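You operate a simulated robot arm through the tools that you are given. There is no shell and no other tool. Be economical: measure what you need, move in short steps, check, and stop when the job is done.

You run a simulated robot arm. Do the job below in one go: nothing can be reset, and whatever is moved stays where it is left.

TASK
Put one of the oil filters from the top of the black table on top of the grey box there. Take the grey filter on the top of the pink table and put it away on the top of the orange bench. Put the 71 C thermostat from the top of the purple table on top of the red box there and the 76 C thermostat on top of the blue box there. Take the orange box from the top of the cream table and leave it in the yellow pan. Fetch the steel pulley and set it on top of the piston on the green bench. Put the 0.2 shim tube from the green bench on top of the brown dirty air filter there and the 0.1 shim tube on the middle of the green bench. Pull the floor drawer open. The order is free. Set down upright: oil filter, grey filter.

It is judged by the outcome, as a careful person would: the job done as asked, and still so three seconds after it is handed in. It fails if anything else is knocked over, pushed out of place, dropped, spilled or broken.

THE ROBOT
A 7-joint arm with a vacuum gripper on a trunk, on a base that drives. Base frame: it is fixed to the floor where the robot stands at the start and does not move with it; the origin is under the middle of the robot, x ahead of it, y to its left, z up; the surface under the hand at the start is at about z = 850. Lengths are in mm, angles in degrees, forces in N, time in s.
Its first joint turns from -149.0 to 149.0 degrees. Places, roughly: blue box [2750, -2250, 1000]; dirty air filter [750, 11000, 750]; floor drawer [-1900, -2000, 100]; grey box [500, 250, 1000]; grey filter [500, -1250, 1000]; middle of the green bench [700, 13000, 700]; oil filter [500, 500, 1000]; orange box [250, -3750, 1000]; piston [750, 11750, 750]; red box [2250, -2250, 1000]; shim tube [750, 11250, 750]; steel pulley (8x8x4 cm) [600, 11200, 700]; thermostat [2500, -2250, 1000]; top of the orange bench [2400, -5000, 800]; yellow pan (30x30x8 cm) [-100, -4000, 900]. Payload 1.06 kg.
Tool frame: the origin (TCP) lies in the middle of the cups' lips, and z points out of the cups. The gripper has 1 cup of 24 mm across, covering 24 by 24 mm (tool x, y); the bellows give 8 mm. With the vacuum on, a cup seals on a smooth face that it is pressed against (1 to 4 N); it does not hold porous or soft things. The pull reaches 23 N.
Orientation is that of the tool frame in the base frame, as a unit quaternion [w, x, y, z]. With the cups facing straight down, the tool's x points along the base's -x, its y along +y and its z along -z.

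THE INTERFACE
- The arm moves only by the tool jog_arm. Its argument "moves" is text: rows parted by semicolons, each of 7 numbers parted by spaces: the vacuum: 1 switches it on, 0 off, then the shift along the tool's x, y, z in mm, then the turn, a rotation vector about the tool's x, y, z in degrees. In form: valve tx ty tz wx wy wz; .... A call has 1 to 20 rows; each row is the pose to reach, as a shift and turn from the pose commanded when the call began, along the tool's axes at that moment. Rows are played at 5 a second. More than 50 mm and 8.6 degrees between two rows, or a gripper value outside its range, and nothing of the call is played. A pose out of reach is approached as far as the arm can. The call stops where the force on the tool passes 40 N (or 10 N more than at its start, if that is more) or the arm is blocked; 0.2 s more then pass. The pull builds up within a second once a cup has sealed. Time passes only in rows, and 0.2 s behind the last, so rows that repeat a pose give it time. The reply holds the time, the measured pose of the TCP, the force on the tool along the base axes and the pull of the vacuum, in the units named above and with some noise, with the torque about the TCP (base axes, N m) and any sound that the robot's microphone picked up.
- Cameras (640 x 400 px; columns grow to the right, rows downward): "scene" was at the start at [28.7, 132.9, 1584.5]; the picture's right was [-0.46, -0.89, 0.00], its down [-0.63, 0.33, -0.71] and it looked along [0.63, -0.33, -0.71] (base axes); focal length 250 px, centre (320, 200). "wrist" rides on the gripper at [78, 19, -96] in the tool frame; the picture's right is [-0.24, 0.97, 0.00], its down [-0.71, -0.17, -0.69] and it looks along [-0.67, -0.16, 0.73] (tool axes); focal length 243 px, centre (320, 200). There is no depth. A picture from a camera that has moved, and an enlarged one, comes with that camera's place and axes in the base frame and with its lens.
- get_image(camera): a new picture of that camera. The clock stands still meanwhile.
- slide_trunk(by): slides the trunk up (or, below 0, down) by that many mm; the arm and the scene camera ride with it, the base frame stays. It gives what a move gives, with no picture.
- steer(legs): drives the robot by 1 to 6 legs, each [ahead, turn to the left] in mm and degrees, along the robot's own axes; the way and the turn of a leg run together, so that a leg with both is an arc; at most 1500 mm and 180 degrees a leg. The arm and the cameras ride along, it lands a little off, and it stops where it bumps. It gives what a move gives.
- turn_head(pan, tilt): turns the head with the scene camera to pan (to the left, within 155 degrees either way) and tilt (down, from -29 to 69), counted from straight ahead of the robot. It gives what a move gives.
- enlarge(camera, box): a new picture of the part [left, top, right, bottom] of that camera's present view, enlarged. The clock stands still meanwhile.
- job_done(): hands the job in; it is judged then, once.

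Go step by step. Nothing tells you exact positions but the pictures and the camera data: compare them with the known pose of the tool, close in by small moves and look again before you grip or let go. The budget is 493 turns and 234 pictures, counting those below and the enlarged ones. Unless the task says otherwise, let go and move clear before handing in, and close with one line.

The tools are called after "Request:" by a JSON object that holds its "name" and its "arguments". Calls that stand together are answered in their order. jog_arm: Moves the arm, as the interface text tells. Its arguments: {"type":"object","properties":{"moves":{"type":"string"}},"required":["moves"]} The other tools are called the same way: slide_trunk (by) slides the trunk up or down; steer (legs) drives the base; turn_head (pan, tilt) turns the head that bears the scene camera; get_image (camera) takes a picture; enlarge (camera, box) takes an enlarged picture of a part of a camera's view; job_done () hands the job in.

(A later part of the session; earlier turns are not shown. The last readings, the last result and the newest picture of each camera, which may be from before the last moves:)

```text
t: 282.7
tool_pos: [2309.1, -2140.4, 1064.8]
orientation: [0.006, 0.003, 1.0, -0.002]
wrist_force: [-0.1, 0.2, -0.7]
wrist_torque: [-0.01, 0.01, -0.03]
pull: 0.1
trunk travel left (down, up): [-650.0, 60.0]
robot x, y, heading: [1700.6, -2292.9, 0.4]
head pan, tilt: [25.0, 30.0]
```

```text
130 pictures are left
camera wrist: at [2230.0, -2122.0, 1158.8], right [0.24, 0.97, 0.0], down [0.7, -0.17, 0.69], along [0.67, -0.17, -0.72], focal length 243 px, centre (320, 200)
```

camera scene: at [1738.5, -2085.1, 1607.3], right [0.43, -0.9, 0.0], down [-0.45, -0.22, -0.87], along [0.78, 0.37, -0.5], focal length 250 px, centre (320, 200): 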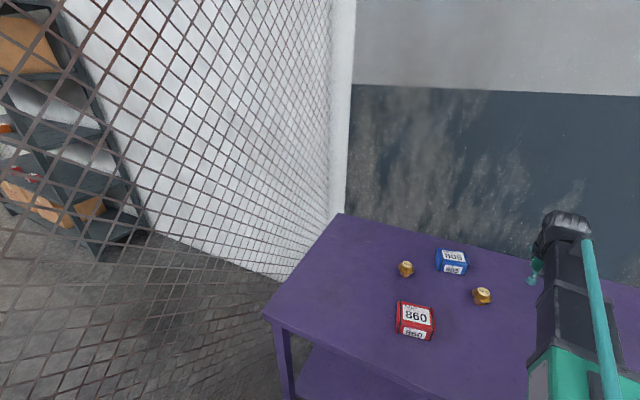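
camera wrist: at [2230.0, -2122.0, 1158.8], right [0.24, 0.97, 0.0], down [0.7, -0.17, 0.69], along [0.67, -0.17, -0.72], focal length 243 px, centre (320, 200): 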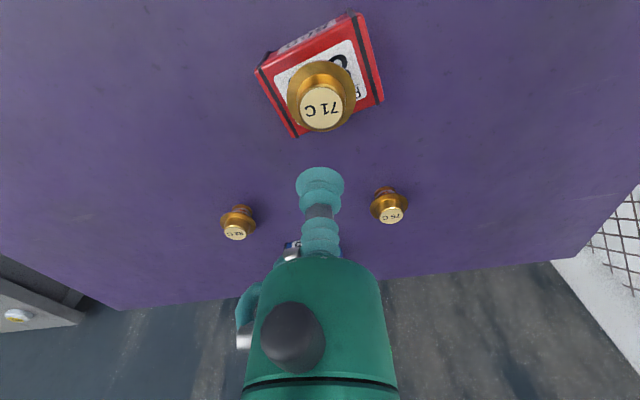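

The 71 C stands on the red box. Now the 76 C at about (2529, -2083).

Request:
{"name": "jog_arm", "arguments": {"moves": "0 -44 11 0 0 0 0;0 -88 22 10 0 0 0;0 -132 33 25 0 0 0;0 -176 44 45 0 0 0;0 -218 57 65 0 0 0;0 -218 57 65 0 0 0"}}

Request:
{"name": "get_image", "arguments": {"camera": "wrist"}}

```text
t: 284.1
tool_pos: [2531.6, -2082.1, 997.3]
orientation: [0.007, 0.004, 1.0, -0.001]
wrist_force: [0.5, 0.1, 0.8]
wrist_torque: [0.02, -0.01, 0.02]
pull: 0.1
trunk travel left (down, up): [-650.0, 60.0]
robot x, y, heading: [1702.9, -2293.1, 0.6]
head pan, tilt: [25.0, 30.0]
```

```text
129 pictures are left
camera wrist: at [2452.8, -2063.0, 1091.1], right [0.24, 0.97, 0.0], down [0.7, -0.17, 0.7], along [0.67, -0.17, -0.72], focal length 243 px, centre (320, 200)
```

wrist: 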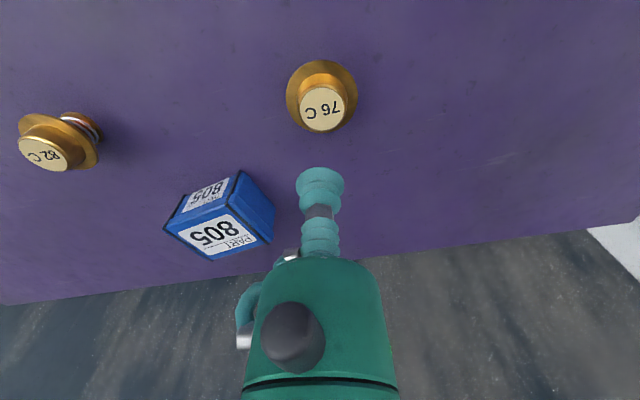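

Request:
{"name": "jog_arm", "arguments": {"moves": "0 0 0 45 0 0 0;1 0 0 80 0 0 0;1 0 0 91 0 0 0;1 0 0 95 0 0 0;1 0 0 98 0 0 0;1 0 0 99 0 0 0;1 0 0 99 0 0 0"}}

```text
t: 285.7
tool_pos: [2532.5, -2084.6, 901.7]
orientation: [0.007, 0.003, 1.0, -0.001]
wrist_force: [-0.2, 0.8, -0.6]
wrist_torque: [0.0, 0.01, 0.0]
pull: 21.8
trunk travel left (down, up): [-650.0, 60.0]
robot x, y, heading: [1704.1, -2296.4, 0.9]
head pan, tilt: [25.0, 30.0]
```

Request:
{"name": "jog_arm", "arguments": {"moves": "1 0 0 0 0 0 0;1 0 0 -10 0 0 0;1 0 0 -50 0 0 0;1 0 0 -95 0 0 0;1 0 0 -140 0 0 0;1 -24 -32 -140 0 0 0;1 -48 -64 -140 0 0 0;1 -72 -96 -140 0 0 0;1 -90 -120 -140 0 0 0;1 -90 -120 -140 0 0 0"}}

Request:
{"name": "get_image", "arguments": {"camera": "wrist"}}

Request:
{"name": "get_image", "arguments": {"camera": "scene"}}

```text
t: 287.9
tool_pos: [2620.3, -2208.1, 1044.1]
orientation: [0.006, 0.003, 1.0, -0.002]
wrist_force: [0.4, -0.3, -0.7]
wrist_torque: [-0.01, 0.0, 0.03]
pull: 22.9
trunk travel left (down, up): [-650.0, 60.0]
robot x, y, heading: [1704.7, -2292.3, 0.8]
head pan, tilt: [25.0, 30.0]
```

```text
128 pictures are left
camera wrist: at [2540.0, -2189.0, 1137.0], right [0.24, 0.97, 0.0], down [0.7, -0.17, 0.7], along [0.67, -0.17, -0.72], focal length 243 px, centre (320, 200)
```

wrist: 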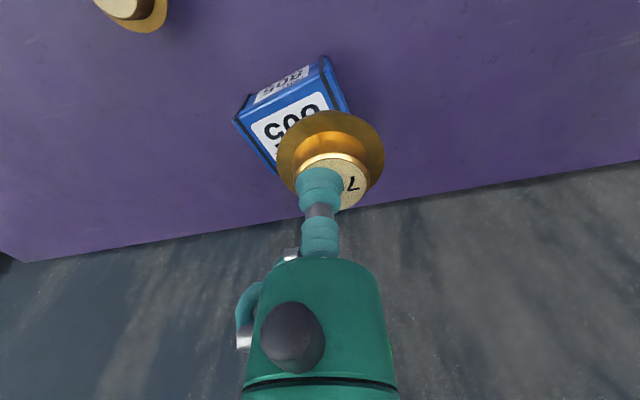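

```text
127 pictures are left
camera scene: at [1738.3, -2084.7, 1607.2], right [0.43, -0.9, 0.0], down [-0.45, -0.22, -0.87], along [0.78, 0.37, -0.5], focal length 250 px, centre (320, 200)
```

scene: 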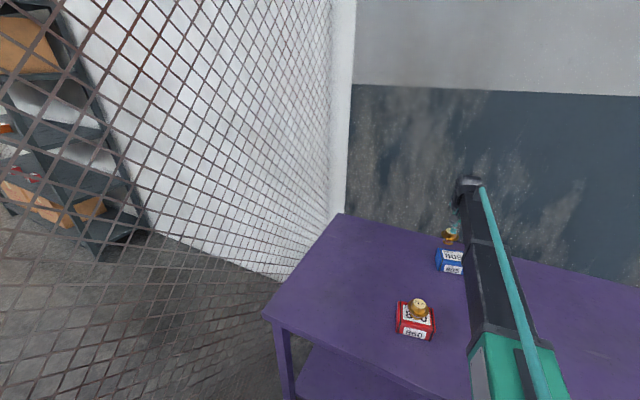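

Request:
{"name": "jog_arm", "arguments": {"moves": "1 -35 -30 20 0 0 0;1 -35 -40 55 0 0 0;1 -35 -40 68 0 0 0;1 -35 -40 68 0 0 0"}}

Request:
{"name": "get_image", "arguments": {"camera": "wrist"}}

Request:
{"name": "enlarge", "arguments": {"camera": "scene", "box": [410, 210, 510, 290]}}

```text
refused: row 1 steps farther than a row can; nothing moved
```

```text
126 pictures are left
camera wrist: at [2540.0, -2189.0, 1137.0], right [0.24, 0.97, 0.0], down [0.7, -0.17, 0.7], along [0.67, -0.17, -0.72], focal length 243 px, centre (320, 200)
```

wrist: 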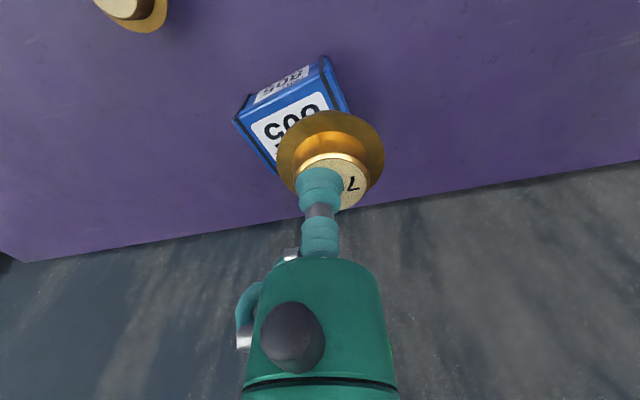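

```text
5.00 times, centred on (460, 250) of scene
camera zoom: at [1738.3, -2084.7, 1607.2], right [0.43, -0.9, 0.0], down [-0.45, -0.22, -0.87], along [0.78, 0.37, -0.5], focal length 1252 px, centre (-380, -50)
```

zoom: 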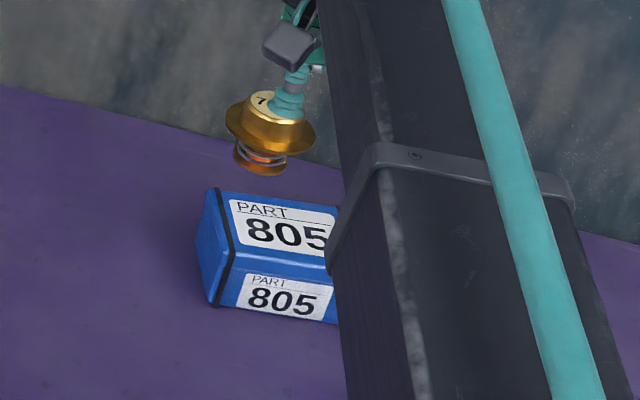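

Request:
{"name": "jog_arm", "arguments": {"moves": "1 -18 -20 0 0 0 0;1 -35 -40 0 0 0 0;1 -35 -40 35 0 0 0;1 -35 -40 68 0 0 0;1 -35 -40 68 0 0 0"}}

Request:
{"name": "get_image", "arguments": {"camera": "wrist"}}

Request:
{"name": "enlarge", "arguments": {"camera": "scene", "box": [410, 210, 510, 290]}}

```text
t: 289.1
tool_pos: [2654.2, -2247.0, 975.6]
orientation: [0.007, 0.003, 1.0, -0.001]
wrist_force: [0.9, 0.3, -0.9]
wrist_torque: [0.03, -0.03, -0.04]
pull: 22.3
trunk travel left (down, up): [-650.0, 60.0]
robot x, y, heading: [1700.2, -2296.4, 0.6]
head pan, tilt: [25.0, 30.0]
```

```text
124 pictures are left
camera wrist: at [2575.1, -2227.5, 1069.2], right [0.24, 0.97, 0.0], down [0.7, -0.17, 0.69], along [0.67, -0.17, -0.72], focal length 243 px, centre (320, 200)
```

wrist: 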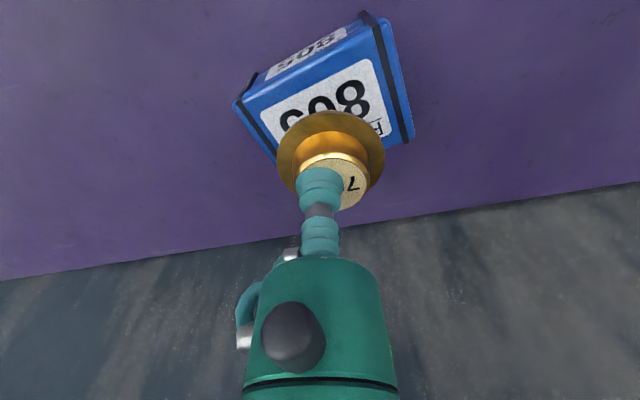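

```text
5.00 times, centred on (460, 250) of scene
camera zoom: at [1738.4, -2084.9, 1607.3], right [0.43, -0.9, 0.0], down [-0.45, -0.22, -0.87], along [0.78, 0.37, -0.5], focal length 1252 px, centre (-380, -50)
```

zoom: 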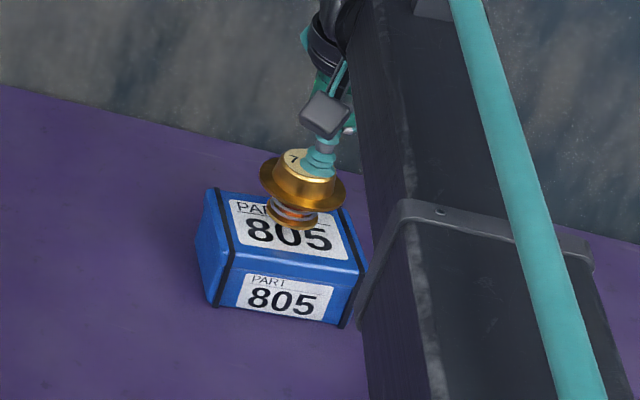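

Request:
{"name": "jog_arm", "arguments": {"moves": "1 -3 0 8 0 0 0;1 -3 0 14 0 0 0;1 -3 0 18 0 0 0;1 -3 0 21 0 0 0;1 -3 0 21 0 0 0"}}

```text
t: 290.3
tool_pos: [2657.6, -2245.9, 956.3]
orientation: [0.007, 0.004, 1.0, 0.0]
wrist_force: [5.8, 0.0, 19.6]
wrist_torque: [0.1, 0.0, 0.0]
pull: 23.3
trunk travel left (down, up): [-650.0, 60.0]
robot x, y, heading: [1702.3, -2295.2, 0.8]
head pan, tilt: [25.0, 30.0]
```

Request:
{"name": "jog_arm", "arguments": {"moves": "1 0 0 -3 0 0 0;1 0 0 -3 0 0 0;0 0 0 -3 0 0 0;0 0 0 -3 0 0 0;0 0 0 -3 0 0 0;0 0 0 -4 0 0 0;0 0 0 -12 0 0 0;0 0 0 -50 0 0 0;0 0 0 -90 0 0 0;0 0 0 -130 0 0 0;0 0 0 -170 0 0 0"}}

Request:
{"name": "get_image", "arguments": {"camera": "wrist"}}

Request:
{"name": "enlarge", "arguments": {"camera": "scene", "box": [380, 210, 540, 350]}}

```text
t: 292.7
tool_pos: [2657.7, -2244.4, 1126.5]
orientation: [0.007, 0.004, 1.0, -0.001]
wrist_force: [-0.2, -0.3, 0.7]
wrist_torque: [0.0, 0.0, 0.01]
pull: 0.1
trunk travel left (down, up): [-650.0, 60.0]
robot x, y, heading: [1703.9, -2293.8, 0.6]
head pan, tilt: [25.0, 30.0]
```

```text
122 pictures are left
camera wrist: at [2578.0, -2225.9, 1220.1], right [0.24, 0.97, 0.0], down [0.7, -0.17, 0.69], along [0.67, -0.17, -0.72], focal length 243 px, centre (320, 200)
```

wrist: 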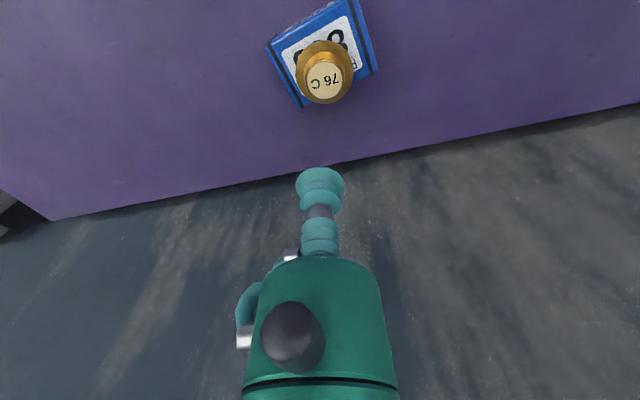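

```text
2.86 times, centred on (460, 280) of scene
camera zoom: at [1738.2, -2084.9, 1607.2], right [0.43, -0.9, 0.0], down [-0.45, -0.22, -0.87], along [0.78, 0.37, -0.5], focal length 715 px, centre (-80, -29)
```

zoom: 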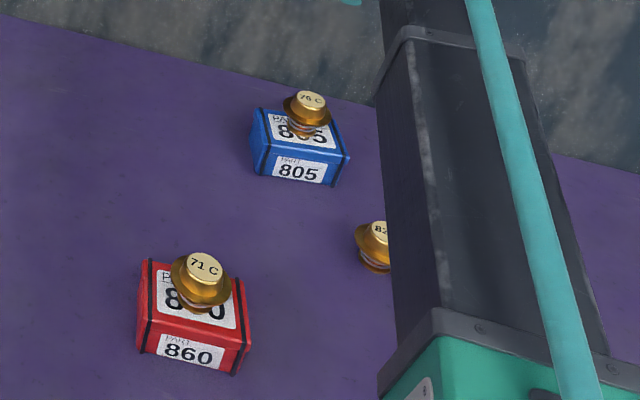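

Both thermostats sit on their boxes. Next the green bench far north (y ≈ 11000–13000). I retract the arm, go back west to the aisle at x≈-400 and look north.

Request:
{"name": "jog_arm", "arguments": {"moves": "0 45 0 0 0 0 0;0 90 0 0 0 0 0;0 135 0 0 0 0 0;0 180 0 0 0 0 0;0 225 0 0 0 0 0;0 270 0 0 0 0 0;0 310 0 0 0 0 0"}}

Request:
{"name": "steer", "arguments": {"legs": [[0, -173], [1500, 0]]}}

Request:
{"name": "steer", "arguments": {"legs": [[600, 0], [0, -97]]}}

Request:
{"name": "turn_head", "arguments": {"pan": 20, "tilt": 15}}

Request:
{"name": "get_image", "arguments": {"camera": "scene"}}

```text
t: 294.3
tool_pos: [2346.7, -2242.7, 1124.3]
orientation: [0.006, 0.004, 1.0, -0.001]
wrist_force: [-0.2, 0.5, 0.6]
wrist_torque: [0.02, 0.02, -0.01]
pull: 0.0
trunk travel left (down, up): [-650.0, 60.0]
robot x, y, heading: [1699.5, -2295.4, 0.5]
head pan, tilt: [25.0, 30.0]
```

```text
t: 308.6
tool_pos: [-383.7, -2655.3, 1123.0]
orientation: [-0.002, 0.998, 0.064, -0.007]
wrist_force: [0.1, 0.2, -0.2]
wrist_torque: [0.0, 0.01, -0.02]
pull: 0.0
trunk travel left (down, up): [-650.0, 60.0]
robot x, y, heading: [249.9, -2519.5, -171.8]
head pan, tilt: [25.0, 30.0]
```

```text
t: 316.1
tool_pos: [-426.7, -1960.3, 1124.4]
orientation: [-0.006, 0.715, -0.699, -0.004]
wrist_force: [0.1, -0.2, 0.2]
wrist_torque: [0.01, 0.02, -0.01]
pull: 0.0
trunk travel left (down, up): [-650.0, 60.0]
robot x, y, heading: [-351.9, -2604.1, 92.3]
head pan, tilt: [25.0, 30.0]
```

```text
t: 316.8
tool_pos: [-426.1, -1961.3, 1122.7]
orientation: [-0.006, 0.715, -0.699, -0.004]
wrist_force: [0.2, -1.5, -0.1]
wrist_torque: [0.03, -0.04, 0.05]
pull: 0.1
trunk travel left (down, up): [-650.0, 60.0]
robot x, y, heading: [-353.2, -2602.8, 92.4]
head pan, tilt: [20.0, 15.0]
```

```text
120 pictures are left
camera scene: at [-558.0, -2569.9, 1631.4], right [0.92, 0.38, 0.0], down [0.1, -0.24, -0.97], along [-0.37, 0.89, -0.26], focal length 250 px, centre (320, 200)
```

scene: 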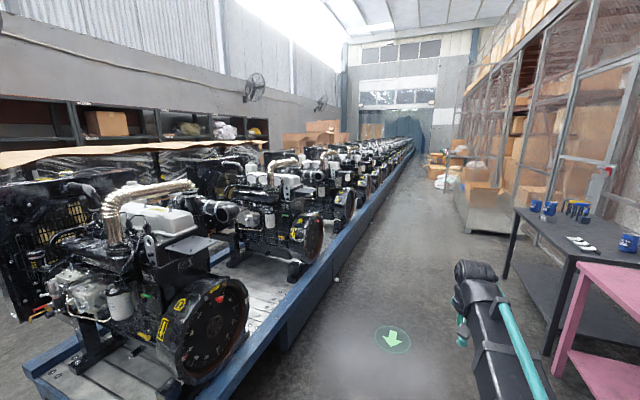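

The aisle is clear (platform edge near x=-1300, tables and cabinets from x≈200). Drive north along x≈-350.

Request:
{"name": "steer", "arguments": {"legs": [[0, -1], [1500, 0], [1500, 0], [1500, 0], [1500, 0]]}}

Request:
{"name": "turn_head", "arguments": {"pan": 0, "tilt": 15}}

Request:
{"name": "get_image", "arguments": {"camera": "scene"}}

```text
t: 345.2
tool_pos: [-139.2, 3930.8, 1123.2]
orientation: [0.007, -0.672, 0.74, 0.003]
wrist_force: [0.1, -0.6, 0.0]
wrist_torque: [0.0, -0.01, -0.02]
pull: 0.0
trunk travel left (down, up): [-650.0, 60.0]
robot x, y, heading: [-144.1, 3283.9, 85.5]
head pan, tilt: [20.0, 15.0]
```

```text
t: 346.1
tool_pos: [-139.2, 3931.0, 1123.5]
orientation: [0.006, -0.672, 0.741, 0.003]
wrist_force: [-0.3, 0.5, 0.0]
wrist_torque: [0.0, 0.03, -0.02]
pull: 0.0
trunk travel left (down, up): [-650.0, 60.0]
robot x, y, heading: [-145.8, 3280.0, 85.3]
head pan, tilt: [0.0, 15.0]
```

```text
119 pictures are left
camera scene: at [-311.3, 3346.2, 1631.4], right [1.0, -0.08, 0.0], down [-0.02, -0.26, -0.97], along [0.08, 0.96, -0.26], focal length 250 px, centre (320, 200)
```

scene: 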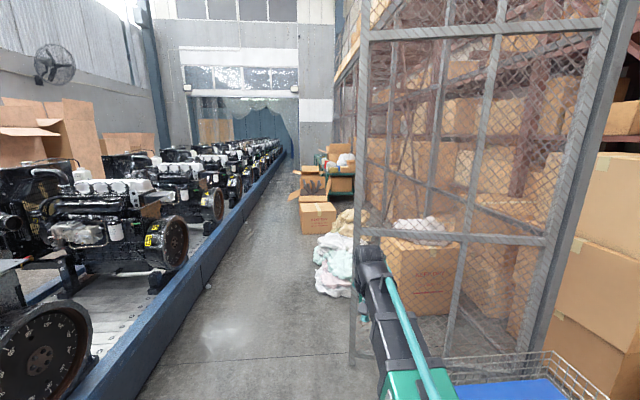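

Drift was a few degrees; boxes and a fabric pile lie on the right ahead. I shift to x≈-800 and go on in shorter stretches.

Request:
{"name": "steer", "arguments": {"legs": [[0, 28], [1500, 0], [0, -23]]}}

Request:
{"name": "steer", "arguments": {"legs": [[1500, 0]]}}

Request:
{"name": "get_image", "arguments": {"camera": "scene"}}

```text
t: 356.2
tool_pos: [-739.0, 5338.6, 1123.1]
orientation: [0.006, -0.688, 0.725, 0.003]
wrist_force: [0.3, -0.2, 0.6]
wrist_torque: [0.0, -0.01, -0.03]
pull: 0.1
trunk travel left (down, up): [-650.0, 60.0]
robot x, y, heading: [-723.0, 4691.2, 88.0]
head pan, tilt: [0.0, 15.0]
```

```text
t: 363.8
tool_pos: [-635.6, 6869.2, 1123.1]
orientation: [0.007, -0.675, 0.737, 0.003]
wrist_force: [0.3, -0.1, -0.6]
wrist_torque: [0.0, -0.01, 0.02]
pull: 0.1
trunk travel left (down, up): [-650.0, 60.0]
robot x, y, heading: [-638.9, 6225.6, 85.9]
head pan, tilt: [0.0, 15.0]
```

```text
118 pictures are left
camera scene: at [-802.2, 6284.2, 1631.4], right [1.0, -0.07, 0.0], down [-0.02, -0.26, -0.97], along [0.07, 0.96, -0.26], focal length 250 px, centre (320, 200)
```

scene: 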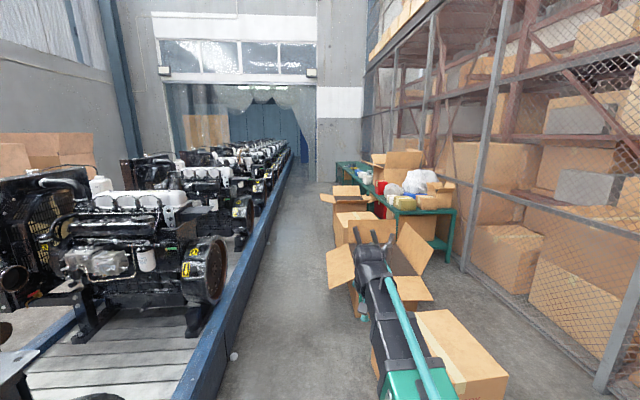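

Open cardboard boxes stand on the right ahead, the green bench beyond at x 340–1120, y 9070–14270. I keep to x≈-860 to pass.

Request:
{"name": "steer", "arguments": {"legs": [[0, 16], [1150, 0], [0, -9]]}}

Request:
{"name": "get_image", "arguments": {"camera": "scene"}}

```text
t: 371.1
tool_pos: [-970.4, 7979.7, 1123.7]
orientation: [-0.005, 0.726, -0.688, -0.003]
wrist_force: [0.4, 0.1, 0.1]
wrist_torque: [0.01, -0.02, -0.03]
pull: 0.1
trunk travel left (down, up): [-650.0, 60.0]
robot x, y, heading: [-878.5, 7343.0, 94.0]
head pan, tilt: [0.0, 15.0]
```

```text
117 pictures are left
camera scene: at [-1053.8, 7375.1, 1631.5], right [1.0, 0.07, 0.0], down [0.02, -0.26, -0.97], along [-0.07, 0.96, -0.26], focal length 250 px, centre (320, 200)
```

scene: 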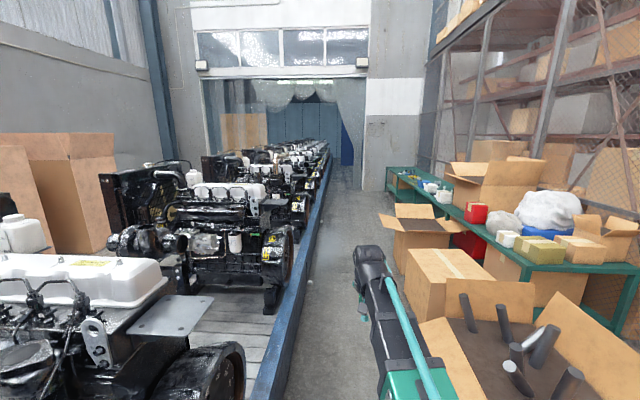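

Request:
{"name": "steer", "arguments": {"legs": [[0, -4], [1400, 0]]}}

Request:
{"name": "steer", "arguments": {"legs": [[1400, 0]]}}

Request:
{"name": "turn_head", "arguments": {"pan": -35, "tilt": 25}}

Request:
{"name": "get_image", "arguments": {"camera": "scene"}}

```text
t: 378.8
tool_pos: [-913.2, 9425.4, 1122.6]
orientation: [0.007, -0.698, 0.716, 0.003]
wrist_force: [0.1, -0.7, -1.0]
wrist_torque: [0.0, 0.0, -0.01]
pull: 0.0
trunk travel left (down, up): [-650.0, 60.0]
robot x, y, heading: [-876.6, 8780.7, 89.7]
head pan, tilt: [0.0, 15.0]
```

```text
t: 385.6
tool_pos: [-980.2, 10782.8, 1123.2]
orientation: [-0.006, 0.719, -0.695, -0.004]
wrist_force: [-0.7, 0.1, -0.1]
wrist_torque: [0.01, -0.03, 0.01]
pull: 0.1
trunk travel left (down, up): [-650.0, 60.0]
robot x, y, heading: [-904.3, 10142.3, 92.6]
head pan, tilt: [0.0, 15.0]
```

```text
t: 386.6
tool_pos: [-979.8, 10782.2, 1123.1]
orientation: [-0.006, 0.719, -0.695, -0.003]
wrist_force: [-1.0, -0.1, 0.3]
wrist_torque: [-0.01, 0.01, -0.02]
pull: 0.0
trunk travel left (down, up): [-650.0, 60.0]
robot x, y, heading: [-904.2, 10141.5, 93.0]
head pan, tilt: [-35.0, 25.0]
```

```text
116 pictures are left
camera scene: at [-1021.3, 10165.1, 1615.2], right [0.85, -0.53, 0.0], down [-0.22, -0.36, -0.91], along [0.48, 0.77, -0.42], focal length 250 px, centre (320, 200)
```

scene: 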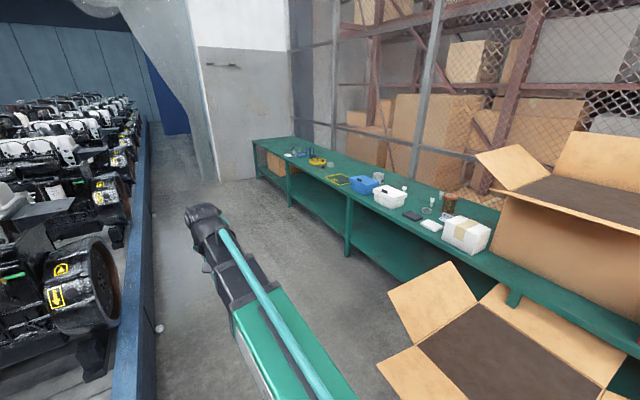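

Request:
{"name": "enlarge", "arguments": {"camera": "scene", "box": [370, 160, 510, 260]}}

Request:
{"name": "enlarge", "arguments": {"camera": "scene", "box": [260, 120, 400, 220]}}

```text
4.00 times, centred on (440, 210) of scene
camera zoom: at [-1021.3, 10165.1, 1615.2], right [0.85, -0.53, 0.0], down [-0.22, -0.36, -0.91], along [0.48, 0.77, -0.42], focal length 1002 px, centre (-160, 160)
```

zoom: 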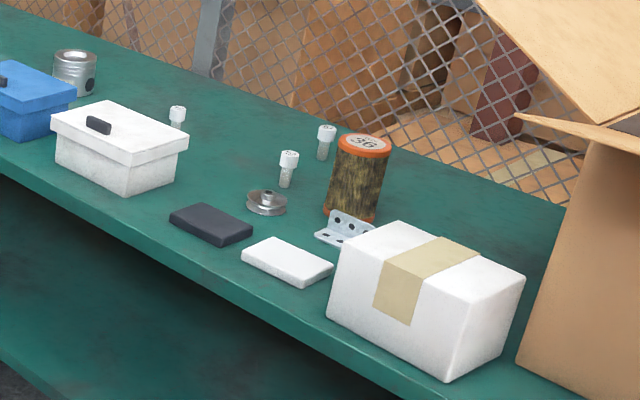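

```text
4.00 times, centred on (330, 170) of scene
camera zoom: at [-1021.3, 10165.1, 1615.2], right [0.85, -0.53, 0.0], down [-0.22, -0.36, -0.91], along [0.48, 0.77, -0.42], focal length 1002 px, centre (280, 320)
```

zoom: 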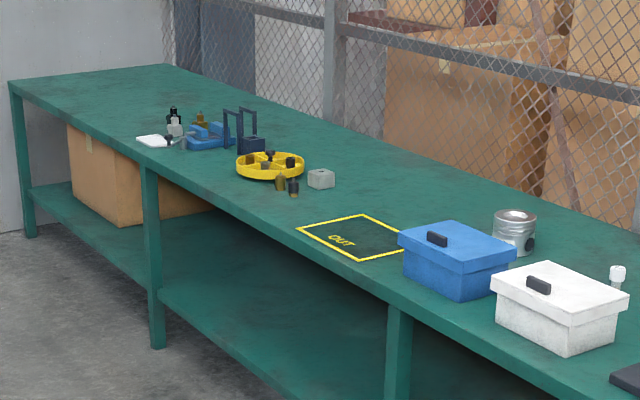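

I see it all: pulley (608, 11199), dirty air filter (803, 11162), three shim tubes, piston (788, 11924). I drive past the boxes and stand in front of the bench at about (-70, 11450).

Request:
{"name": "steer", "arguments": {"legs": [[1320, -2]]}}

Request:
{"name": "steer", "arguments": {"legs": [[0, -91]]}}

Request:
{"name": "turn_head", "arguments": {"pan": -25, "tilt": 40}}

Request:
{"name": "get_image", "arguments": {"camera": "scene"}}

```text
t: 393.2
tool_pos: [-1013.1, 12100.4, 1122.9]
orientation: [-0.005, 0.71, -0.705, -0.003]
wrist_force: [-0.9, 0.3, -0.3]
wrist_torque: [-0.03, -0.05, 0.0]
pull: 0.0
trunk travel left (down, up): [-650.0, 60.0]
robot x, y, heading: [-955.7, 11454.8, 91.5]
head pan, tilt: [-35.0, 25.0]
```

```text
t: 397.4
tool_pos: [-310.7, 11523.0, 1123.4]
orientation: [0.007, -0.011, 1.0, -0.002]
wrist_force: [-0.1, -0.3, 0.3]
wrist_torque: [0.03, 0.0, 0.03]
pull: 0.1
trunk travel left (down, up): [-650.0, 60.0]
robot x, y, heading: [-952.2, 11453.6, 2.5]
head pan, tilt: [-35.0, 25.0]
```

```text
t: 398.1
tool_pos: [-310.0, 11524.3, 1123.6]
orientation: [0.007, -0.011, 1.0, -0.002]
wrist_force: [0.2, -0.6, -0.2]
wrist_torque: [0.0, -0.02, 0.0]
pull: 0.1
trunk travel left (down, up): [-650.0, 60.0]
robot x, y, heading: [-954.6, 11455.9, 2.5]
head pan, tilt: [-25.0, 40.0]
```

```text
113 pictures are left
camera scene: at [-924.9, 11590.7, 1592.0], right [-0.39, -0.92, 0.0], down [-0.59, 0.25, -0.77], along [0.71, -0.3, -0.64], focal length 250 px, centre (320, 200)
```

scene: 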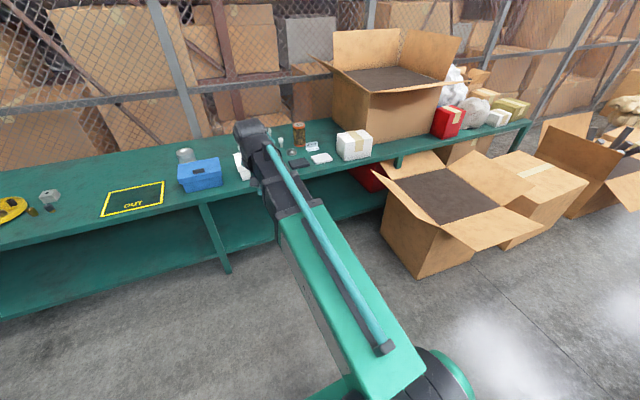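

Request:
{"name": "steer", "arguments": {"legs": [[0, -3], [870, 0]]}}

Request:
{"name": "get_image", "arguments": {"camera": "wrist"}}

Request:
{"name": "get_image", "arguments": {"camera": "scene"}}

```text
t: 403.1
tool_pos: [554.0, 11476.8, 1123.0]
orientation: [0.006, 0.016, 1.0, -0.002]
wrist_force: [-0.4, -0.3, 0.3]
wrist_torque: [0.04, 0.01, 0.05]
pull: 0.0
trunk travel left (down, up): [-650.0, 60.0]
robot x, y, heading: [-91.5, 11444.2, -1.1]
head pan, tilt: [-25.0, 40.0]
```

```text
112 pictures are left
camera wrist: at [475.1, 11497.4, 1216.6], right [0.27, 0.96, 0.0], down [0.69, -0.19, 0.69], along [0.67, -0.18, -0.72], focal length 243 px, centre (320, 200)
```

wrist: 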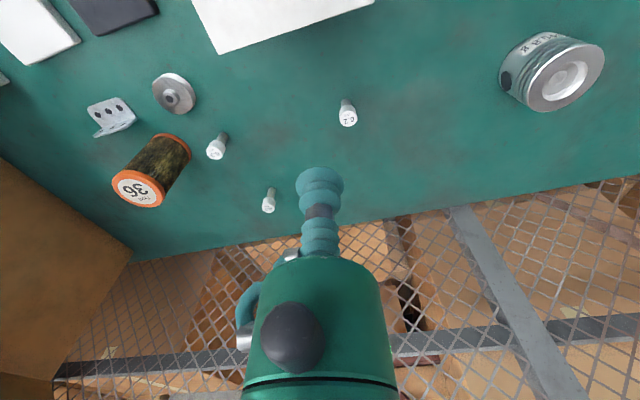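

```text
111 pictures are left
camera scene: at [-56.6, 11577.2, 1591.9], right [-0.44, -0.9, 0.0], down [-0.58, 0.28, -0.77], along [0.69, -0.33, -0.64], focal length 250 px, centre (320, 200)
```

scene: 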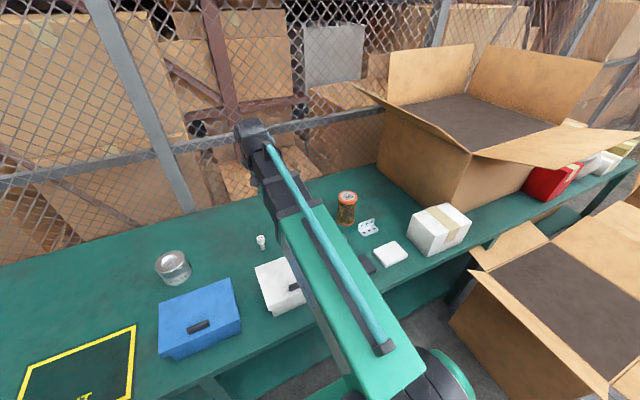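

Request:
{"name": "enlarge", "arguments": {"camera": "wrist", "box": [140, 60, 380, 220]}}

```text
2.50 times, centred on (260, 140) of wrist
camera zoom: at [475.1, 11497.4, 1216.6], right [0.27, 0.96, 0.0], down [0.69, -0.19, 0.69], along [0.67, -0.18, -0.72], focal length 606 px, centre (470, 350)
```

zoom: 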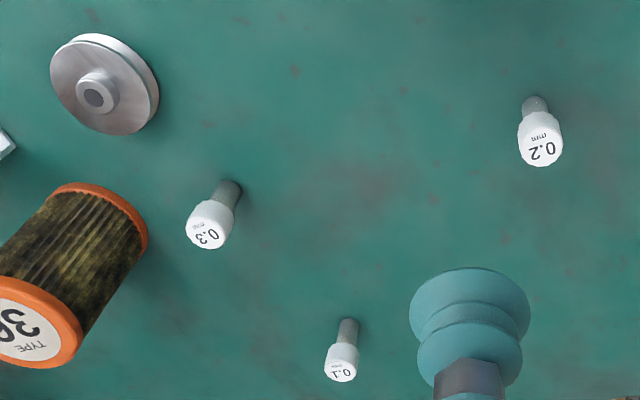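

0.2 is the north tube at about (697, 11496), 0.1 the rear one at (885, 11247). I lower the trunk for this lower bench and go above the pulley for a closer look.

Request:
{"name": "slide_trunk", "arguments": {"by": -130}}

Request:
{"name": "jog_arm", "arguments": {"moves": "0 0 -45 10 0 0 0;0 0 -90 20 0 0 0;0 0 -135 30 0 0 0;0 0 -180 40 0 0 0;0 0 -225 60 0 0 0;0 0 -265 80 0 0 0;0 0 -300 100 0 0 0;0 0 -300 100 0 0 0"}}

Request:
{"name": "get_image", "arguments": {"camera": "wrist"}}

```text
t: 404.7
tool_pos: [553.9, 11474.8, 993.4]
orientation: [0.007, 0.016, 1.0, -0.002]
wrist_force: [-0.1, 0.1, -0.1]
wrist_torque: [0.02, 0.03, 0.0]
pull: 0.1
trunk travel left (down, up): [-520.0, 190.0]
robot x, y, heading: [-90.6, 11445.6, -0.9]
head pan, tilt: [-25.0, 40.0]
```

```text
t: 406.5
tool_pos: [548.4, 11178.0, 896.1]
orientation: [0.007, 0.016, 1.0, -0.001]
wrist_force: [-0.7, -0.9, 0.6]
wrist_torque: [-0.01, -0.02, 0.01]
pull: 0.2
trunk travel left (down, up): [-520.0, 190.0]
robot x, y, heading: [-91.7, 11443.4, -0.8]
head pan, tilt: [-25.0, 40.0]
```

```text
109 pictures are left
camera wrist: at [469.7, 11199.6, 989.6], right [0.27, 0.96, 0.0], down [0.69, -0.19, 0.7], along [0.67, -0.18, -0.72], focal length 243 px, centre (320, 200)
```

wrist: 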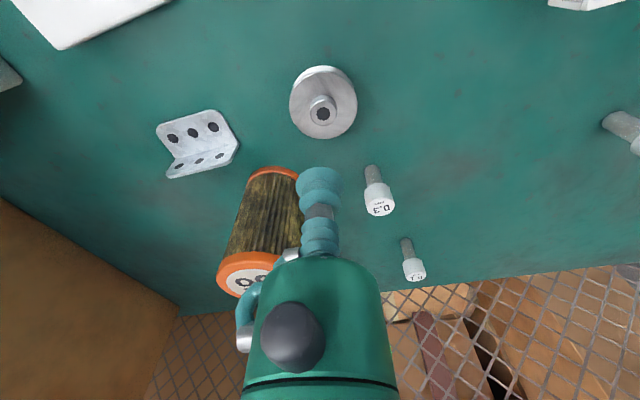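

Request:
{"name": "enlarge", "arguments": {"camera": "wrist", "box": [280, 55, 370, 145]}}

```text
4.44 times, centred on (325, 100) of wrist
camera zoom: at [469.7, 11199.6, 989.6], right [0.27, 0.96, 0.0], down [0.69, -0.19, 0.7], along [0.67, -0.18, -0.72], focal length 1078 px, centre (298, 644)
```

zoom: 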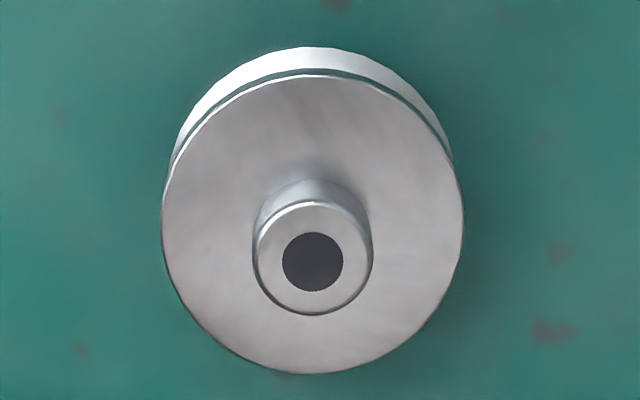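

I'll test the hub top for suction. Descend above it first.

Request:
{"name": "jog_arm", "arguments": {"moves": "0 -13 -3 40 0 0 0;0 -26 -5 80 0 0 0;0 -26 -5 115 0 0 0;0 -26 -5 115 0 0 0"}}

Request:
{"name": "get_image", "arguments": {"camera": "wrist"}}

```text
t: 407.5
tool_pos: [572.3, 11171.9, 780.4]
orientation: [0.007, 0.016, 1.0, -0.002]
wrist_force: [0.4, 0.0, -0.1]
wrist_torque: [0.02, 0.02, -0.01]
pull: 0.1
trunk travel left (down, up): [-520.0, 190.0]
robot x, y, heading: [-89.7, 11443.1, -0.7]
head pan, tilt: [-25.0, 40.0]
```

```text
107 pictures are left
camera wrist: at [494.0, 11192.6, 874.5], right [0.27, 0.96, 0.0], down [0.69, -0.19, 0.69], along [0.67, -0.18, -0.72], focal length 243 px, centre (320, 200)
```

wrist: 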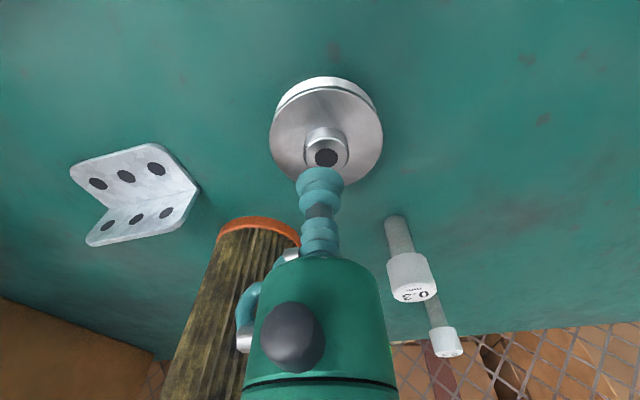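

Request:
{"name": "jog_arm", "arguments": {"moves": "0 0 0 -10 0 0 0;0 13 4.5 -10 0 0 0;0 13 4.5 -10 0 0 0"}}

Request:
{"name": "enlarge", "arguments": {"camera": "wrist", "box": [240, 60, 400, 220]}}

```text
t: 408.3
tool_pos: [560.8, 11176.4, 789.9]
orientation: [0.007, 0.016, 1.0, -0.002]
wrist_force: [0.6, -1.0, 0.2]
wrist_torque: [0.0, -0.02, -0.03]
pull: 0.1
trunk travel left (down, up): [-520.0, 190.0]
robot x, y, heading: [-93.9, 11443.3, -0.7]
head pan, tilt: [-25.0, 40.0]
```

```text
2.50 times, centred on (320, 140) of wrist
camera zoom: at [482.0, 11196.9, 884.1], right [0.27, 0.96, 0.0], down [0.69, -0.19, 0.69], along [0.67, -0.18, -0.72], focal length 606 px, centre (320, 350)
```

zoom: 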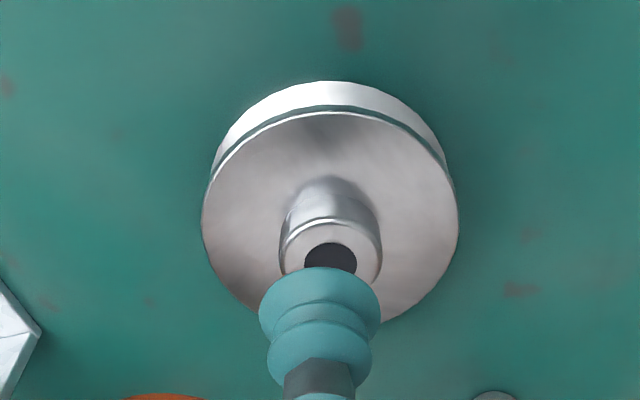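

Request:
{"name": "jog_arm", "arguments": {"moves": "1 0 2 10 0 0 0;1 0 2 15 0 0 0;1 0 2 18 0 0 0;1 0 2 20 0 0 0;1 0 2 22 0 0 0;1 0 2 22 0 0 0;1 0 2 22 0 0 0"}}

```text
t: 409.9
tool_pos: [560.9, 11177.2, 767.1]
orientation: [0.007, 0.016, 1.0, -0.002]
wrist_force: [0.9, -0.5, -0.4]
wrist_torque: [0.0, 0.04, 0.04]
pull: 0.1
trunk travel left (down, up): [-520.0, 190.0]
robot x, y, heading: [-94.1, 11443.0, -1.1]
head pan, tilt: [-25.0, 40.0]
```

Request:
{"name": "jog_arm", "arguments": {"moves": "1 0 0 3 0 0 0;1 0 0 6 0 0 0;1 0 0 9 0 0 0;1 0 0 9 0 0 0;1 0 0 9 0 0 0"}}

Request:
{"name": "enlarge", "arguments": {"camera": "wrist", "box": [240, 60, 400, 220]}}

```text
t: 411.1
tool_pos: [559.7, 11178.4, 759.9]
orientation: [0.007, 0.016, 1.0, -0.002]
wrist_force: [0.0, 0.6, -0.2]
wrist_torque: [0.01, -0.02, -0.03]
pull: 0.0
trunk travel left (down, up): [-520.0, 190.0]
robot x, y, heading: [-90.9, 11440.3, -0.8]
head pan, tilt: [-25.0, 40.0]
```

```text
2.50 times, centred on (320, 140) of wrist
camera zoom: at [481.0, 11198.7, 852.2], right [0.27, 0.96, 0.0], down [0.69, -0.19, 0.69], along [0.67, -0.18, -0.72], focal length 606 px, centre (320, 350)
```

zoom: 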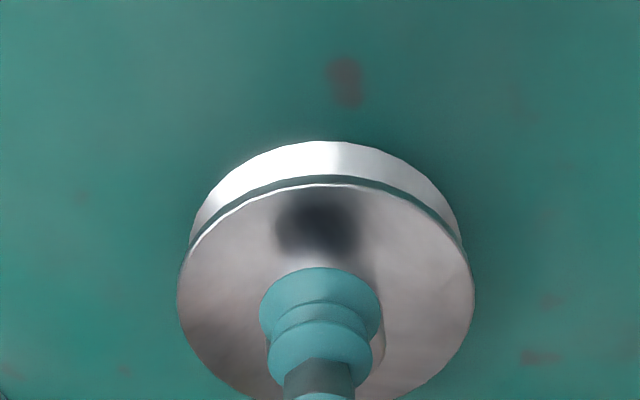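

Request:
{"name": "jog_arm", "arguments": {"moves": "1 0 0 3 0 0 0;1 0 0 6 0 0 0;1 0 0 8 0 0 0;1 0 0 10 0 0 0;1 0 0 10 0 0 0;1 0 0 10 0 0 0"}}

```text
t: 412.5
tool_pos: [560.0, 11176.7, 749.3]
orientation: [0.007, 0.016, 1.0, -0.002]
wrist_force: [-1.1, 0.4, 3.2]
wrist_torque: [0.0, -0.03, -0.01]
pull: 0.1
trunk travel left (down, up): [-520.0, 190.0]
robot x, y, heading: [-93.2, 11442.3, -1.0]
head pan, tilt: [-25.0, 40.0]
```

Request:
{"name": "jog_arm", "arguments": {"moves": "1 0 0 1 0 0 0;1 0 0 2 0 0 0;1 0 0 2 0 0 0;1 0 0 2 0 0 0"}}

Request:
{"name": "get_image", "arguments": {"camera": "wrist"}}

```text
t: 413.5
tool_pos: [558.8, 11176.2, 747.0]
orientation: [0.007, 0.016, 1.0, -0.002]
wrist_force: [-0.3, -1.4, 4.4]
wrist_torque: [0.02, -0.06, 0.02]
pull: 0.1
trunk travel left (down, up): [-520.0, 190.0]
robot x, y, heading: [-91.9, 11440.8, -0.9]
head pan, tilt: [-25.0, 40.0]
```

```text
104 pictures are left
camera wrist: at [480.7, 11197.5, 841.0], right [0.27, 0.96, 0.0], down [0.69, -0.19, 0.69], along [0.67, -0.18, -0.72], focal length 243 px, centre (320, 200)
```

wrist: 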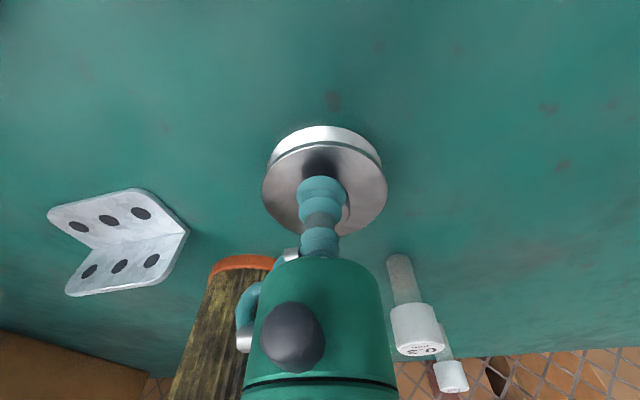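

Contact height is z≈750, which puts the hub centre at x≈574 – I was 15 mm short. Lift, shift and retry.

Request:
{"name": "jog_arm", "arguments": {"moves": "0 0 0 -10 0 0 0;0 -15 -1 -10 0 0 0;0 -15 -1 -10 0 0 0;1 -15 -1 -3 0 0 0;1 -15 -1 -1 0 0 0;1 -15 -1 1 0 0 0;1 -15 -1 2 0 0 0;1 -15 -1 2 0 0 0;1 -15 -1 2 0 0 0"}}

Request:
{"name": "enlarge", "arguments": {"camera": "wrist", "box": [240, 100, 400, 260]}}

```text
t: 415.5
tool_pos: [575.8, 11175.5, 745.5]
orientation: [0.008, 0.015, 1.0, -0.002]
wrist_force: [7.7, 1.2, 23.5]
wrist_torque: [0.02, 0.11, 0.0]
pull: 22.6
trunk travel left (down, up): [-520.0, 190.0]
robot x, y, heading: [-93.6, 11445.7, -0.9]
head pan, tilt: [-25.0, 40.0]
```

```text
2.50 times, centred on (320, 180) of wrist
camera zoom: at [495.7, 11196.6, 838.6], right [0.27, 0.96, 0.0], down [0.69, -0.19, 0.7], along [0.67, -0.18, -0.72], focal length 606 px, centre (320, 250)
```

zoom: 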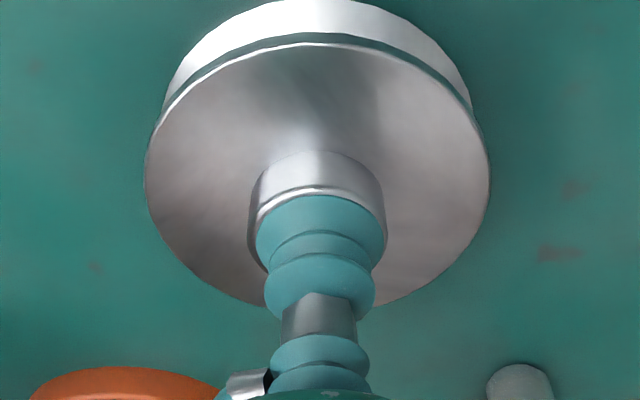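

Sealed on the hub. Lift and carry towards the piston at about (717, 11843).

Request:
{"name": "jog_arm", "arguments": {"moves": "1 0 0 -10 0 0 0;1 0 0 -50 0 0 0;1 0 0 -95 0 0 0;1 0 0 -140 0 0 0;1 0 0 -190 0 0 0;1 -8 45 -190 0 0 0;1 -16 90 -190 0 0 0;1 -24 135 -190 0 0 0;1 -32 180 -190 0 0 0;1 -40 225 -190 0 0 0;1 -48 270 -190 0 0 0;1 -56 315 -190 0 0 0;1 -64 360 -190 0 0 0;1 -72 405 -190 0 0 0;1 -80 450 -190 0 0 0;1 -88 495 -190 0 0 0;1 -96 540 -190 0 0 0;1 -104 585 -190 0 0 0;1 -110 620 -190 0 0 0;1 -110 620 -190 0 0 0"}}

Request:
{"name": "get_image", "arguments": {"camera": "wrist"}}

Request:
{"name": "turn_head", "arguments": {"pan": 10, "tilt": 45}}

Request:
{"name": "get_image", "arguments": {"camera": "scene"}}

```text
t: 419.7
tool_pos: [701.8, 11793.6, 935.6]
orientation: [0.007, 0.016, 1.0, -0.002]
wrist_force: [0.0, -0.3, -4.1]
wrist_torque: [-0.02, 0.02, -0.06]
pull: 22.2
trunk travel left (down, up): [-520.0, 190.0]
robot x, y, heading: [-92.4, 11439.5, -1.0]
head pan, tilt: [-25.0, 40.0]
```

```text
102 pictures are left
camera wrist: at [622.8, 11813.6, 1028.8], right [0.27, 0.96, 0.0], down [0.69, -0.19, 0.69], along [0.67, -0.19, -0.72], focal length 243 px, centre (320, 200)
```

wrist: 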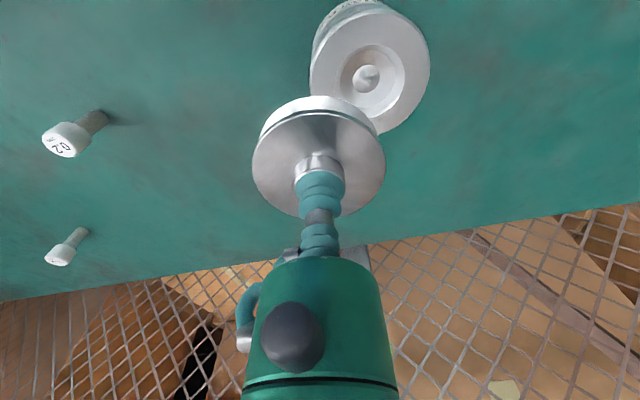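

```text
t: 420.7
tool_pos: [701.8, 11791.6, 935.1]
orientation: [0.006, 0.016, 1.0, -0.002]
wrist_force: [0.3, 0.7, -4.0]
wrist_torque: [-0.01, 0.03, 0.01]
pull: 23.3
trunk travel left (down, up): [-520.0, 190.0]
robot x, y, heading: [-97.1, 11445.6, -0.9]
head pan, tilt: [10.0, 45.0]
```

```text
101 pictures are left
camera scene: at [-52.8, 11627.3, 1454.6], right [0.16, -0.99, 0.0], down [-0.7, -0.11, -0.71], along [0.7, 0.11, -0.71], focal length 250 px, centre (320, 200)
```

scene: 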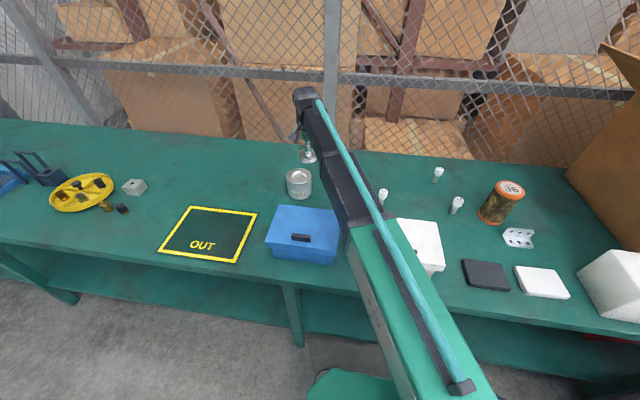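

Piston crown centre triangulates to (698, 11833, ~805), about 100 mm across. Move over it and lower partway.

Request:
{"name": "jog_arm", "arguments": {"moves": "1 5 41 0 0 0 0;1 5 41 30 0 0 0;1 5 41 65 0 0 0;1 5 41 65 0 0 0"}}

Request:
{"name": "get_image", "arguments": {"camera": "wrist"}}

Request:
{"name": "enlarge", "arguments": {"camera": "scene", "box": [250, 120, 350, 220]}}

```text
t: 421.7
tool_pos: [701.0, 11834.7, 867.3]
orientation: [0.006, 0.016, 1.0, -0.002]
wrist_force: [0.5, -0.2, -4.0]
wrist_torque: [0.0, 0.0, -0.03]
pull: 22.9
trunk travel left (down, up): [-520.0, 190.0]
robot x, y, heading: [-92.8, 11442.6, -0.8]
head pan, tilt: [10.0, 45.0]
```

```text
100 pictures are left
camera wrist: at [621.8, 11855.1, 962.0], right [0.27, 0.96, 0.0], down [0.69, -0.19, 0.69], along [0.67, -0.19, -0.72], focal length 243 px, centre (320, 200)
```

wrist: 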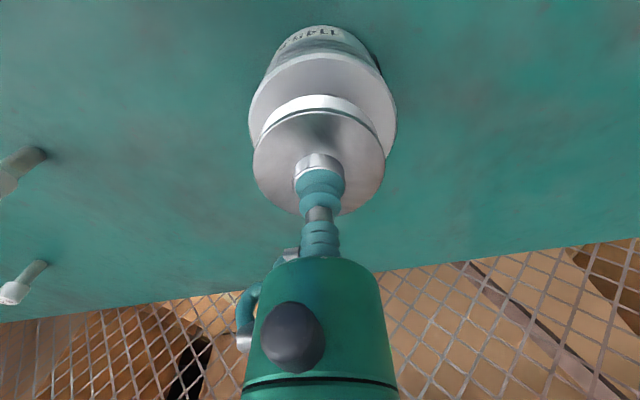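

```text
4.00 times, centred on (300, 170) of scene
camera zoom: at [-52.7, 11627.5, 1454.6], right [0.16, -0.99, 0.0], down [-0.7, -0.11, -0.71], along [0.7, 0.11, -0.71], focal length 1002 px, centre (400, 320)
```

zoom: 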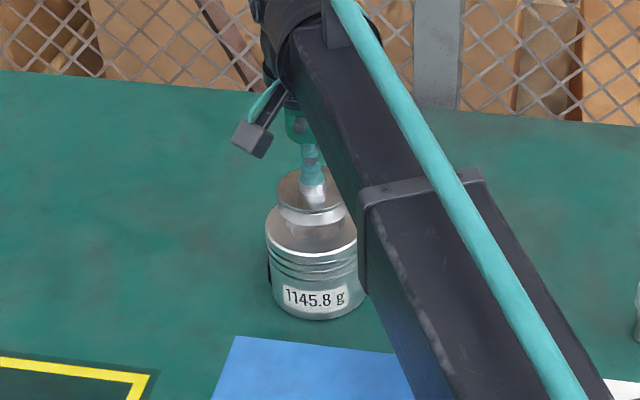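

Request:
{"name": "jog_arm", "arguments": {"moves": "1 5 0 8 0 0 0;1 5 0 14 0 0 0;1 5 0 18 0 0 0;1 5 0 21 0 0 0;1 5 0 21 0 0 0"}}

```text
t: 422.9
tool_pos: [695.2, 11832.6, 846.0]
orientation: [0.006, 0.016, 1.0, -0.001]
wrist_force: [-0.8, 0.2, -4.2]
wrist_torque: [-0.01, -0.02, 0.0]
pull: 22.4
trunk travel left (down, up): [-520.0, 190.0]
robot x, y, heading: [-93.8, 11443.4, -0.8]
head pan, tilt: [10.0, 45.0]
```

Request:
{"name": "jog_arm", "arguments": {"moves": "1 0 0 3 0 0 0;1 0 0 6 0 0 0;1 0 0 8 0 0 0;1 0 0 8 0 0 0"}}

Request:
{"name": "enlarge", "arguments": {"camera": "scene", "box": [260, 140, 340, 220]}}

```text
t: 423.9
tool_pos: [695.7, 11832.3, 841.7]
orientation: [0.008, 0.016, 1.0, -0.001]
wrist_force: [0.9, 2.6, 18.2]
wrist_torque: [-0.02, 0.04, -0.03]
pull: 23.2
trunk travel left (down, up): [-520.0, 190.0]
robot x, y, heading: [-96.2, 11440.2, -1.0]
head pan, tilt: [10.0, 45.0]
```

```text
5.00 times, centred on (300, 180) of scene
camera zoom: at [-54.9, 11626.5, 1454.9], right [0.16, -0.99, 0.0], down [-0.7, -0.11, -0.71], along [0.7, 0.11, -0.71], focal length 1252 px, centre (420, 300)
```

zoom: 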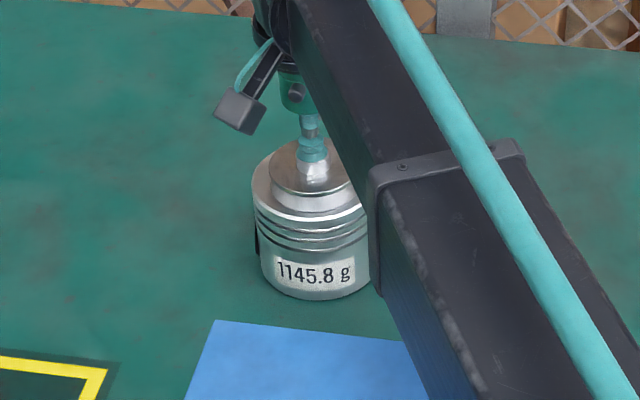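

Resting on the crown and well centred. Ease, release, rise.

Request:
{"name": "jog_arm", "arguments": {"moves": "1 0 0 -4 0 0 0;1 0 0 -4 0 0 0;0 0 0 -4 0 0 0;0 0 0 -4 0 0 0;0 0 0 -4 0 0 0;0 0 0 -5 0 0 0;0 0 0 -12 0 0 0;0 0 0 -50 0 0 0;0 0 0 -90 0 0 0;0 0 0 -130 0 0 0"}}

Request:
{"name": "get_image", "arguments": {"camera": "wrist"}}

```text
t: 426.1
tool_pos: [690.9, 11832.4, 969.3]
orientation: [0.006, 0.016, 1.0, -0.001]
wrist_force: [-0.5, 0.0, 0.6]
wrist_torque: [0.01, -0.01, 0.0]
pull: 0.1
trunk travel left (down, up): [-520.0, 190.0]
robot x, y, heading: [-95.6, 11443.1, -1.0]
head pan, tilt: [10.0, 45.0]
```

```text
97 pictures are left
camera wrist: at [612.0, 11852.7, 1062.6], right [0.27, 0.96, 0.0], down [0.69, -0.19, 0.69], along [0.67, -0.18, -0.72], focal length 243 px, centre (320, 200)
```

wrist: 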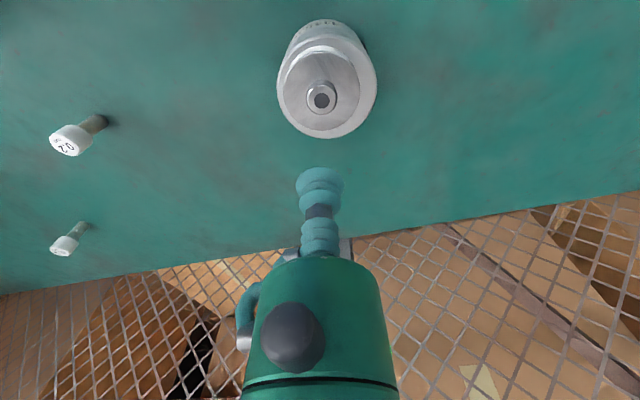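

The pulley sits on the piston. Now the 0.2 shim tube, top near (687, 11496, 782).

Request:
{"name": "jog_arm", "arguments": {"moves": "0 0 -42 0 0 0 0;0 0 -84 0 0 0 0;0 0 -126 0 0 0 0;0 -3 -168 0 0 0 0;0 -5 -210 0 0 0 0;0 -7 -252 0 0 0 0;0 -7 -294 20 0 0 0;0 -7 -330 45 0 0 0;0 -7 -330 85 0 0 0;0 -7 -330 85 0 0 0"}}

Request:
{"name": "get_image", "arguments": {"camera": "wrist"}}

```text
t: 428.3
tool_pos: [693.8, 11502.4, 884.0]
orientation: [0.007, 0.016, 1.0, -0.002]
wrist_force: [0.0, -0.1, 0.2]
wrist_torque: [-0.04, 0.04, -0.02]
pull: 0.1
trunk travel left (down, up): [-520.0, 190.0]
robot x, y, heading: [-94.2, 11444.0, -0.9]
head pan, tilt: [10.0, 45.0]
```

```text
96 pictures are left
camera wrist: at [613.3, 11522.9, 977.2], right [0.27, 0.96, 0.0], down [0.69, -0.19, 0.69], along [0.67, -0.18, -0.72], focal length 243 px, centre (320, 200)
```

wrist: 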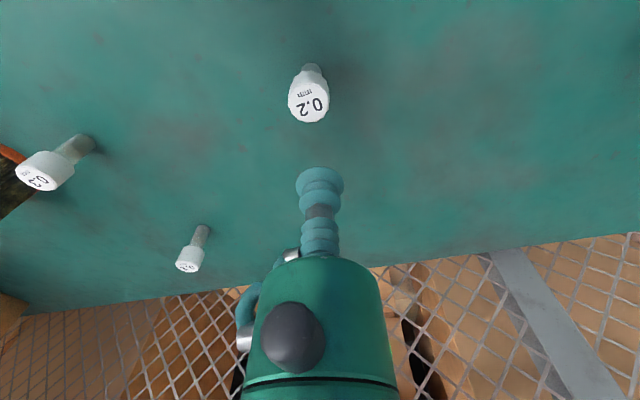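

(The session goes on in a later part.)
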